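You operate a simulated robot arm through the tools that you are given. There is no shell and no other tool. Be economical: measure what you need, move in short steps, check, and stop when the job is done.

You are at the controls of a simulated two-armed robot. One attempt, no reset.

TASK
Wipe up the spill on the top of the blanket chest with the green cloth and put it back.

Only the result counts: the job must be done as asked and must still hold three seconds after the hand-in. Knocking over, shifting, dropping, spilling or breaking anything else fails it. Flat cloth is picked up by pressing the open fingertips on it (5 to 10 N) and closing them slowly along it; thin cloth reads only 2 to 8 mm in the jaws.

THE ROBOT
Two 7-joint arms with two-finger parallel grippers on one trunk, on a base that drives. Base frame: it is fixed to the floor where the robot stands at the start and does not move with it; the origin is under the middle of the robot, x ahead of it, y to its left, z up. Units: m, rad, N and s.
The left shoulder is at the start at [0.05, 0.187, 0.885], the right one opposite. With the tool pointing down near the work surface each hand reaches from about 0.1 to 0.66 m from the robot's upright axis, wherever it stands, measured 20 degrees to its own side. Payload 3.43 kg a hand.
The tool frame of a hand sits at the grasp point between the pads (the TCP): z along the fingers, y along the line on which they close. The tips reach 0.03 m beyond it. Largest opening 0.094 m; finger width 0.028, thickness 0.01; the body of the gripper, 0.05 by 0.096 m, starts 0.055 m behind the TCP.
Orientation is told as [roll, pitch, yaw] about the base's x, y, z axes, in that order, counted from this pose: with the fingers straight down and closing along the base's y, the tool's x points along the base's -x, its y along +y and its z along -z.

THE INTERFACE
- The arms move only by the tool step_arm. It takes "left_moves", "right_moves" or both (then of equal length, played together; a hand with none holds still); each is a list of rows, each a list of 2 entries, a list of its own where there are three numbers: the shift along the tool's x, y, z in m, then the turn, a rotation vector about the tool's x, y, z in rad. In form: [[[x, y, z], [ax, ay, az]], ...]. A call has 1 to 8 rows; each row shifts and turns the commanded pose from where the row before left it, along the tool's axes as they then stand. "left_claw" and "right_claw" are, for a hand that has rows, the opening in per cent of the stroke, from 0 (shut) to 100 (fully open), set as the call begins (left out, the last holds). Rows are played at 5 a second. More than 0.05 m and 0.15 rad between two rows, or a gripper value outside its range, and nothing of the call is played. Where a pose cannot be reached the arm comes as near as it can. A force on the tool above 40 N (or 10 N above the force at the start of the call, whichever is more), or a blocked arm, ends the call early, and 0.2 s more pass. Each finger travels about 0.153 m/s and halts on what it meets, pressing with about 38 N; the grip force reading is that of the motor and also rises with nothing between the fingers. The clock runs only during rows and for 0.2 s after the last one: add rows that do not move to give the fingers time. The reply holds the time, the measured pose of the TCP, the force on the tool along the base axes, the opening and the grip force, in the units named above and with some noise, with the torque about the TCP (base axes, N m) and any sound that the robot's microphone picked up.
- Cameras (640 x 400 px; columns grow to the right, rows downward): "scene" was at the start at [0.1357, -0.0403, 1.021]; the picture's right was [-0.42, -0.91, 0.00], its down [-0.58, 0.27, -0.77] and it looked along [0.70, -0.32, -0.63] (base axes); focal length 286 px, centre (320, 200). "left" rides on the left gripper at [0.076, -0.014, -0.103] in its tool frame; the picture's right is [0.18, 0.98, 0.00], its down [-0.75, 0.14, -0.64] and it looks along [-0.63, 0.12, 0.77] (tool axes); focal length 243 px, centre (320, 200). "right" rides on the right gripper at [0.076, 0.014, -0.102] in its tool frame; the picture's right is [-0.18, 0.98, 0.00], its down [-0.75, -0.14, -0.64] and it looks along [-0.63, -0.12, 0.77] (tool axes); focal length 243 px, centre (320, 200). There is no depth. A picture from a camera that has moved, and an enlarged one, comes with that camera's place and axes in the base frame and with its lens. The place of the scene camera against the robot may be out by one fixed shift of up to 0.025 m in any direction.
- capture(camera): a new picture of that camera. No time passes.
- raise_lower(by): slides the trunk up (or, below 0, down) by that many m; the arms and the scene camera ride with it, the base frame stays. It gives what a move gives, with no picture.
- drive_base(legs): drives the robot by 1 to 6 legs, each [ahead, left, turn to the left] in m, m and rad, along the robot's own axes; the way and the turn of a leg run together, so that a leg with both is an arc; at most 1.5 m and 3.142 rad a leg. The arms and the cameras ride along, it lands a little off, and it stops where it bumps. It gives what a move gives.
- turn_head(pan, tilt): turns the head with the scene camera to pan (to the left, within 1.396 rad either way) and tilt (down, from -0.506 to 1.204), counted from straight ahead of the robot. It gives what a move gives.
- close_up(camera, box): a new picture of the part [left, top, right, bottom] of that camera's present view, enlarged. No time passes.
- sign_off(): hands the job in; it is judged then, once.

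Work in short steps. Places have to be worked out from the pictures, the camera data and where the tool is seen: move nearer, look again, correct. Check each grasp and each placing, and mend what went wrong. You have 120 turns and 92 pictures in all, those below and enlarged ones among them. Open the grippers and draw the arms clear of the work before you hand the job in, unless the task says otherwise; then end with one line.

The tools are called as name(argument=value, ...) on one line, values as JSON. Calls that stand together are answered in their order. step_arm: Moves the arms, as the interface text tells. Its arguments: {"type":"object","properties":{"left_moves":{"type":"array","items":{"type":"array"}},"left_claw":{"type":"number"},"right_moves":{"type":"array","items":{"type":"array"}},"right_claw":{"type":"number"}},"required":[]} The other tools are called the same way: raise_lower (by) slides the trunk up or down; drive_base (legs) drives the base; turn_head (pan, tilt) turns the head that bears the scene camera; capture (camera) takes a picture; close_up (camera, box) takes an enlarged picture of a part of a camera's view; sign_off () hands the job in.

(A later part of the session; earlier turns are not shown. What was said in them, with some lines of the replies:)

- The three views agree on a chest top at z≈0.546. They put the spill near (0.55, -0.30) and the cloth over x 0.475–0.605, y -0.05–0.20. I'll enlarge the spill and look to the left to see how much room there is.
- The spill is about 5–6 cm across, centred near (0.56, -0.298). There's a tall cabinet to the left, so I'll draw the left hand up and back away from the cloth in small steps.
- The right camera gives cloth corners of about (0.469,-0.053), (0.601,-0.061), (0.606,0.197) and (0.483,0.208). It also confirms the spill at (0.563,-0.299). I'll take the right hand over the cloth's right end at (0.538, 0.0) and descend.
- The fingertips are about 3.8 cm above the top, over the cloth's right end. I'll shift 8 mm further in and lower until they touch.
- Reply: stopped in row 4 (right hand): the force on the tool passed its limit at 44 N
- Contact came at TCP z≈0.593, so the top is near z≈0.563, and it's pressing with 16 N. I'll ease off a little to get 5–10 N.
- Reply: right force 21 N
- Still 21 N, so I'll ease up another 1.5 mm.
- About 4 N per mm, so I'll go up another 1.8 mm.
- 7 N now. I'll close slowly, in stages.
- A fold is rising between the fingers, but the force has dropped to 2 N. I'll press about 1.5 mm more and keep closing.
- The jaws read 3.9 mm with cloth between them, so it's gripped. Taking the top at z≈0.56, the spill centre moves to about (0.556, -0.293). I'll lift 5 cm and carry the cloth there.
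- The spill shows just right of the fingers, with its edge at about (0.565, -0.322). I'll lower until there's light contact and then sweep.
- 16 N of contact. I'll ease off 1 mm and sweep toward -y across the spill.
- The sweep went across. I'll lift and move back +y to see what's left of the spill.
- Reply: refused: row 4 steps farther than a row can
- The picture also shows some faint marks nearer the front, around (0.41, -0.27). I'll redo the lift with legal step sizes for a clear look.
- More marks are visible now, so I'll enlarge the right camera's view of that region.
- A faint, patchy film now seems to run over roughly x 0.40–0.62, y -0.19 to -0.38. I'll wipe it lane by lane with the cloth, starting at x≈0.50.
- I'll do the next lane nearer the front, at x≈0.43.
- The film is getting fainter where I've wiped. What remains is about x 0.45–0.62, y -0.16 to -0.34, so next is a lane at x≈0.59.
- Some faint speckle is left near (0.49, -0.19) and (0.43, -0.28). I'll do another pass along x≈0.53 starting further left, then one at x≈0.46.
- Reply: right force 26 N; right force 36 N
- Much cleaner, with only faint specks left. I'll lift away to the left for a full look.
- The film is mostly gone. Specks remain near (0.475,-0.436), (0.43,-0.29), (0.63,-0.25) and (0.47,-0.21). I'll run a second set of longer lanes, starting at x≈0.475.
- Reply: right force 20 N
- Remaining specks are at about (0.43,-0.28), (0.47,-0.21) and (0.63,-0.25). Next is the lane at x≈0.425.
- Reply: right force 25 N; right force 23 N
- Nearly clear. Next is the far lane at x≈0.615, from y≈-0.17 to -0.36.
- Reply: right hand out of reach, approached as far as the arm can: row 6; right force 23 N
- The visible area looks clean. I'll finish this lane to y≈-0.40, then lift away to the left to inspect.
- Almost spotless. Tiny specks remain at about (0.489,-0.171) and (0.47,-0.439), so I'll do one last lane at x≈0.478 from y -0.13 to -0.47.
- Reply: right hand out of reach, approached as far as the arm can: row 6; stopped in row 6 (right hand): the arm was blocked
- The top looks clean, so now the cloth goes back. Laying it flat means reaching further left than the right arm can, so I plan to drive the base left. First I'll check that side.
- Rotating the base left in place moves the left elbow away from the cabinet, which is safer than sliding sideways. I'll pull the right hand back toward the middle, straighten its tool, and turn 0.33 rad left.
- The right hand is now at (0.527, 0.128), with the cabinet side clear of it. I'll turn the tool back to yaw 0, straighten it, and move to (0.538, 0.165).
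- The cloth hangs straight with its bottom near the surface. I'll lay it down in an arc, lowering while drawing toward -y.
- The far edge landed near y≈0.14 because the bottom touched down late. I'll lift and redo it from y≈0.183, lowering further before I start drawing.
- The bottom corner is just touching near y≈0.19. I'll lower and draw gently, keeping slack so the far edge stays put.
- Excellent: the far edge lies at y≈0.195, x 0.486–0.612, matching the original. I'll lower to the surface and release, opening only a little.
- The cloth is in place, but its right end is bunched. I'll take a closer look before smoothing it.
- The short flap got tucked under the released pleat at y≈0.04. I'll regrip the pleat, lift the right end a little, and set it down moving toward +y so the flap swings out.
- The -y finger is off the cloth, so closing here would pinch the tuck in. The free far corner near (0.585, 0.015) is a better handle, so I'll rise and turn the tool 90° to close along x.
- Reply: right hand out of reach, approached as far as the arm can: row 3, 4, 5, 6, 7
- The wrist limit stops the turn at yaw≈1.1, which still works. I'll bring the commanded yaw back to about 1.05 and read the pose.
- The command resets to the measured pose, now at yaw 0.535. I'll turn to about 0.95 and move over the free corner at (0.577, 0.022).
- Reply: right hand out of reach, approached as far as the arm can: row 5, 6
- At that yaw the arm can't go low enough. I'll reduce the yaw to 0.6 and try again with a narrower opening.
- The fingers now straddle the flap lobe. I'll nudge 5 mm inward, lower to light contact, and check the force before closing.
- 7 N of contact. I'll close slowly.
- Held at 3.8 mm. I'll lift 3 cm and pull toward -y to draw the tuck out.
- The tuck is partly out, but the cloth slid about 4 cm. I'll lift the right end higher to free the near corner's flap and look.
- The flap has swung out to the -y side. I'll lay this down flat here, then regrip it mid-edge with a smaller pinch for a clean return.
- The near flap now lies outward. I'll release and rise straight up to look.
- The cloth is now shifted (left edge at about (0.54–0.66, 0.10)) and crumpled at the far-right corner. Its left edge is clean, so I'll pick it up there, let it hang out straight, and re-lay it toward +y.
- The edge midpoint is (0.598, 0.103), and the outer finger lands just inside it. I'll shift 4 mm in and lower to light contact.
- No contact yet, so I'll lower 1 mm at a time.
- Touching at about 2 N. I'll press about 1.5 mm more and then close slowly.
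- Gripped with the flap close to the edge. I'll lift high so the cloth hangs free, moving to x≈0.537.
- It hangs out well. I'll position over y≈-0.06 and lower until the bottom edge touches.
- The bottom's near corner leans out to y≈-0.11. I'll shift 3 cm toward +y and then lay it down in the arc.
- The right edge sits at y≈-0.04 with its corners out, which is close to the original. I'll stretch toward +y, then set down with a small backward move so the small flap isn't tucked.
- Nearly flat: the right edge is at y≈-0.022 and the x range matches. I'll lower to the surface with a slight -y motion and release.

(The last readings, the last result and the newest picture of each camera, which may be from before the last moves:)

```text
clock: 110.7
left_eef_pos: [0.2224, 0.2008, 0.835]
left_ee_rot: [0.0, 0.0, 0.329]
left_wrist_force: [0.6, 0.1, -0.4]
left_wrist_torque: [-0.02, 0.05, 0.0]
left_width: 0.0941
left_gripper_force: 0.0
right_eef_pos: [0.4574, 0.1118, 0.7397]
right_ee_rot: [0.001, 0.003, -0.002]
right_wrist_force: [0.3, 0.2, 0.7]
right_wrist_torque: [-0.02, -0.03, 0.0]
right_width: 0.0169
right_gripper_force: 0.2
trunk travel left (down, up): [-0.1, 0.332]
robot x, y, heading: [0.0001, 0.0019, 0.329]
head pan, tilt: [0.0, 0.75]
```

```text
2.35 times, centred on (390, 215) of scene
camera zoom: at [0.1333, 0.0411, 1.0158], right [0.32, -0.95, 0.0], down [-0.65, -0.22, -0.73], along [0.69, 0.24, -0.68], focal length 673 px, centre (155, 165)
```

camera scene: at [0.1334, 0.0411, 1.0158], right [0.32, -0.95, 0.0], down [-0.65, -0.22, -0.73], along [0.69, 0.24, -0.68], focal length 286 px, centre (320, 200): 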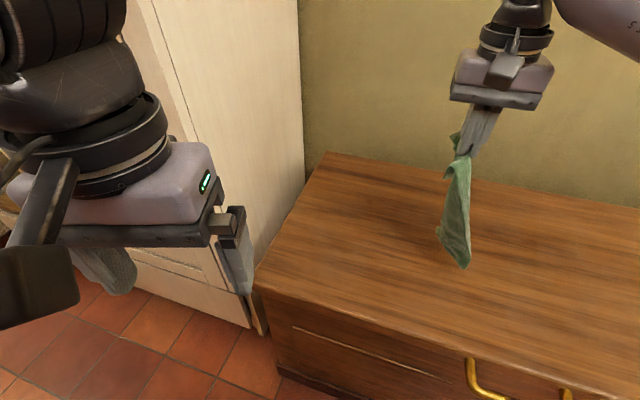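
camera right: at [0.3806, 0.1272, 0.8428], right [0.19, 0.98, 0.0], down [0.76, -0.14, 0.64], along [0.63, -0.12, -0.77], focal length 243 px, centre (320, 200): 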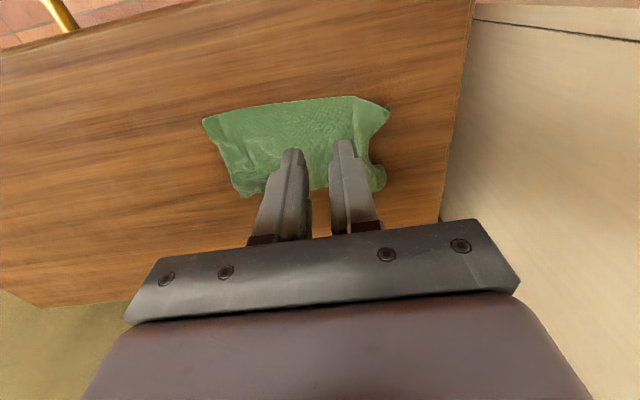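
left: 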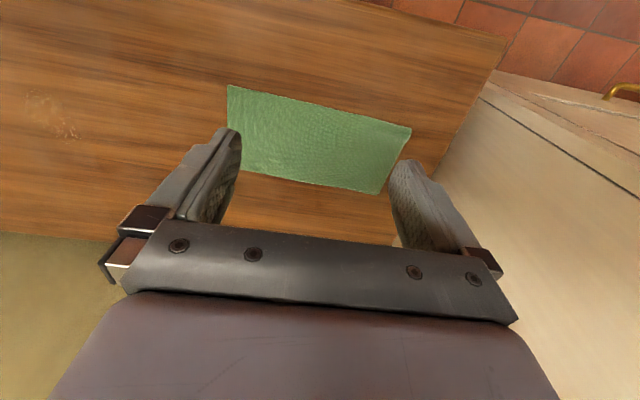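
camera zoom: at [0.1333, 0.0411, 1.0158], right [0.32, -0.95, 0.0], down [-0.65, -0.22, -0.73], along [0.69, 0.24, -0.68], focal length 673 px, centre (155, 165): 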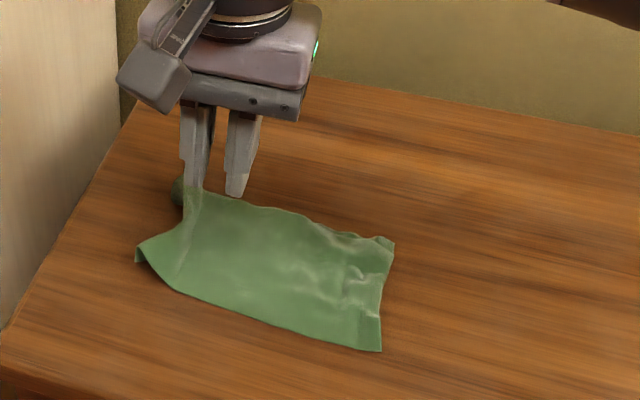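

The cloth is back, spread nearly flat over x 0.463–0.60, y -0.03–0.187; its centre is within about 1 cm of where it began. I'll open the gripper, draw the right arm clear, and take a last look at everything.

step_arm(right_moves=[[[0.03, -0.02, -0.03], [0, 0, 0]], [[0.02, -0.035, -0.03], [0, 0, 0]], [[0.02, -0.04, -0.02], [0, 0, 0]], [[0.01, -0.045, 0], [0, 0, 0]], [[0.01, -0.045, 0], [0, 0, 0]], [[0, -0.045, 0], [0, 0, 0]], [[0, -0.045, 0], [0, 0, 0]], [[0, 0, 0], [0, 0, 0]]], right_claw=100)

turn_head(pan=-0.35, tilt=0.7)

capture(camera="scene")

capture(camera="right")

```text
refused: row 2 steps farther than a row can; nothing moved
```

```text
clock: 111.5
left_eef_pos: [0.2225, 0.2013, 0.8347]
left_ee_rot: [-0.001, 0.0, 0.329]
left_wrist_force: [0.7, 0.7, -0.1]
left_wrist_torque: [0.02, 0.01, -0.03]
left_width: 0.094
left_gripper_force: 0.0
right_eef_pos: [0.4571, 0.1126, 0.7401]
right_ee_rot: [0.0, 0.004, 0.0]
right_wrist_force: [-0.5, -0.8, 0.1]
right_wrist_torque: [0.03, -0.01, 0.01]
right_width: 0.0167
right_gripper_force: 0.0
trunk travel left (down, up): [-0.1, 0.332]
robot x, y, heading: [-0.0026, 0.0016, 0.328]
head pan, tilt: [-0.351, 0.7]
```

```text
16 pictures are left
camera scene: at [0.1398, 0.0125, 1.02], right [-0.02, -1.0, 0.0], down [-0.64, 0.01, -0.76], along [0.76, -0.02, -0.64], focal length 286 px, centre (320, 200)
```

scene: 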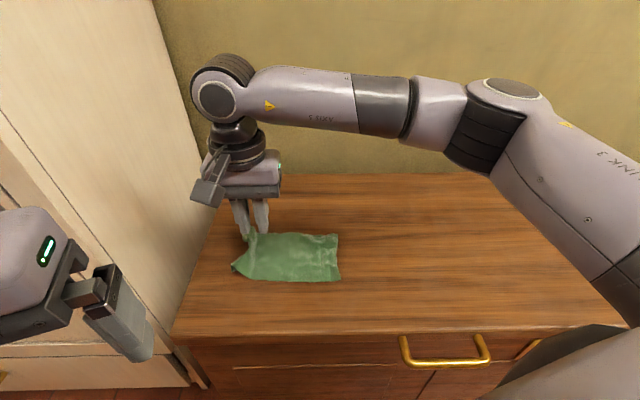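

```text
15 pictures are left
camera right: at [0.3809, 0.1274, 0.8424], right [0.18, 0.98, 0.0], down [0.76, -0.14, 0.64], along [0.63, -0.12, -0.77], focal length 243 px, centre (320, 200)
```

right: 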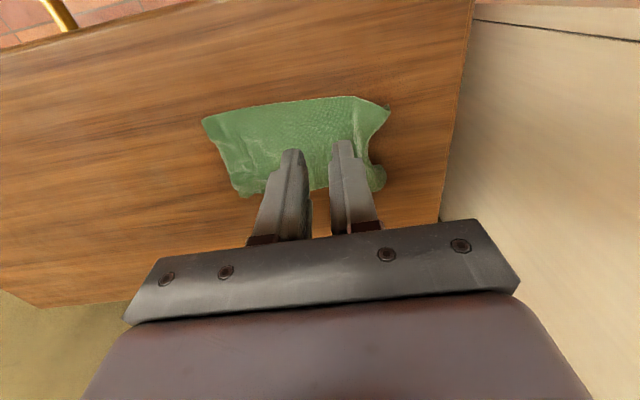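

One row was too long, so nothing moved. I'll retry the retreat with smaller rows.

step_arm(right_moves=[[[0.02, -0.02, -0.035], [0, 0, 0]], [[0.02, -0.03, -0.03], [0, 0, 0]], [[0.015, -0.04, -0.01], [0, 0, 0]], [[0.01, -0.045, 0], [0, 0, 0]], [[0.01, -0.045, 0], [0, 0, 0]], [[0, -0.045, 0], [0, 0, 0]], [[0, -0.045, 0], [0, 0, 0]], [[0, 0, 0], [0, 0, 0]]], right_claw=100)

capture(camera="scene")

capture(camera="right")

```text
clock: 113.3
left_eef_pos: [0.2231, 0.2006, 0.8347]
left_ee_rot: [-0.001, 0.001, 0.33]
left_wrist_force: [-0.8, -1.5, -0.6]
left_wrist_torque: [0.02, 0.0, 0.01]
left_width: 0.0939
left_gripper_force: 0.1
right_eef_pos: [0.3831, -0.1583, 0.8165]
right_ee_rot: [0.0, 0.004, 0.002]
right_wrist_force: [0.4, -0.5, -0.3]
right_wrist_torque: [0.02, -0.01, 0.02]
right_width: 0.094
right_gripper_force: 0.1
trunk travel left (down, up): [-0.1, 0.332]
robot x, y, heading: [0.0043, -0.0001, 0.336]
head pan, tilt: [-0.351, 0.7]
```

```text
14 pictures are left
camera scene: at [0.1398, 0.0124, 1.02], right [-0.02, -1.0, 0.0], down [-0.64, 0.01, -0.77], along [0.76, -0.02, -0.64], focal length 286 px, centre (320, 200)
```

scene: 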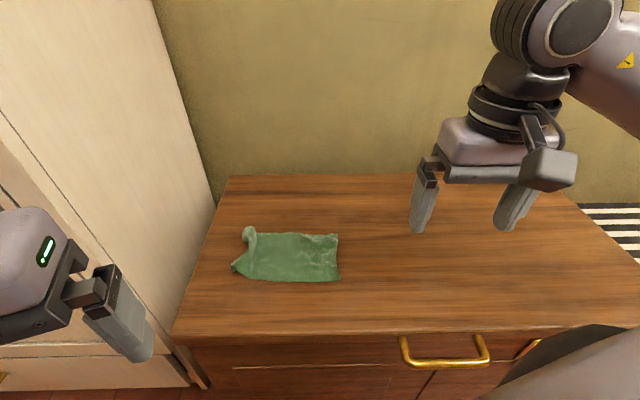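

```text
13 pictures are left
camera right: at [0.3072, -0.1426, 0.9178], right [0.18, 0.98, 0.0], down [0.76, -0.14, 0.64], along [0.63, -0.12, -0.77], focal length 243 px, centre (320, 200)
```

right: 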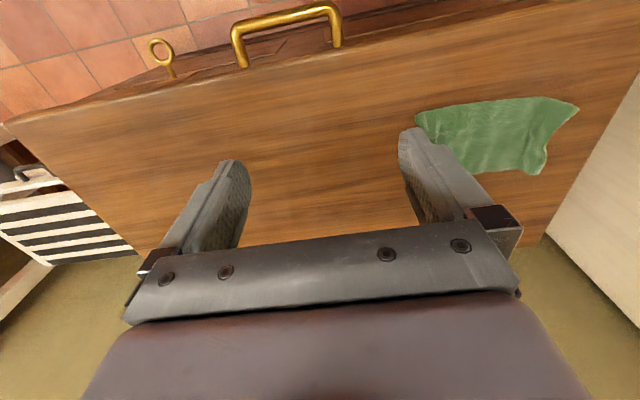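

I'll take one enlarged check of the wiped area and one of the cloth.

close_up(camera="right", box=[60, 60, 420, 260])

close_up(camera="scene", box=[200, 170, 440, 320])

```text
1.78 times, centred on (240, 160) of right
camera zoom: at [0.3072, -0.1426, 0.9178], right [0.18, 0.98, 0.0], down [0.76, -0.14, 0.64], along [0.63, -0.12, -0.77], focal length 431 px, centre (462, 271)
```

zoom: 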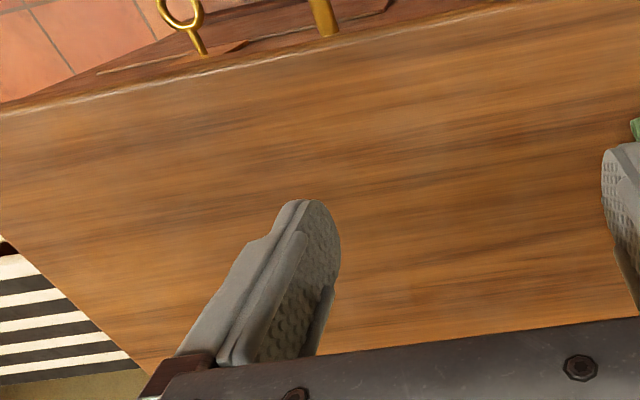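

```text
2.67 times, centred on (320, 245) of scene
camera zoom: at [0.1398, 0.0124, 1.02], right [-0.02, -1.0, 0.0], down [-0.64, 0.01, -0.77], along [0.76, -0.02, -0.64], focal length 763 px, centre (320, 80)
```

zoom: 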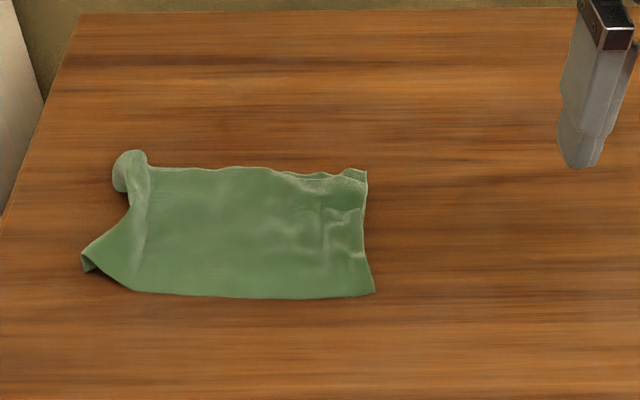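

The top shows no marks, the cloth lies spread in its original place, and both grippers are open and clear. I'm handing in.

sign_off()

```text
The job is handed in.
```

I wiped the spill off the chest top and laid the green cloth back about 1 cm from where it started, spread out but a little wrinkled; the last pictures show no marks left.
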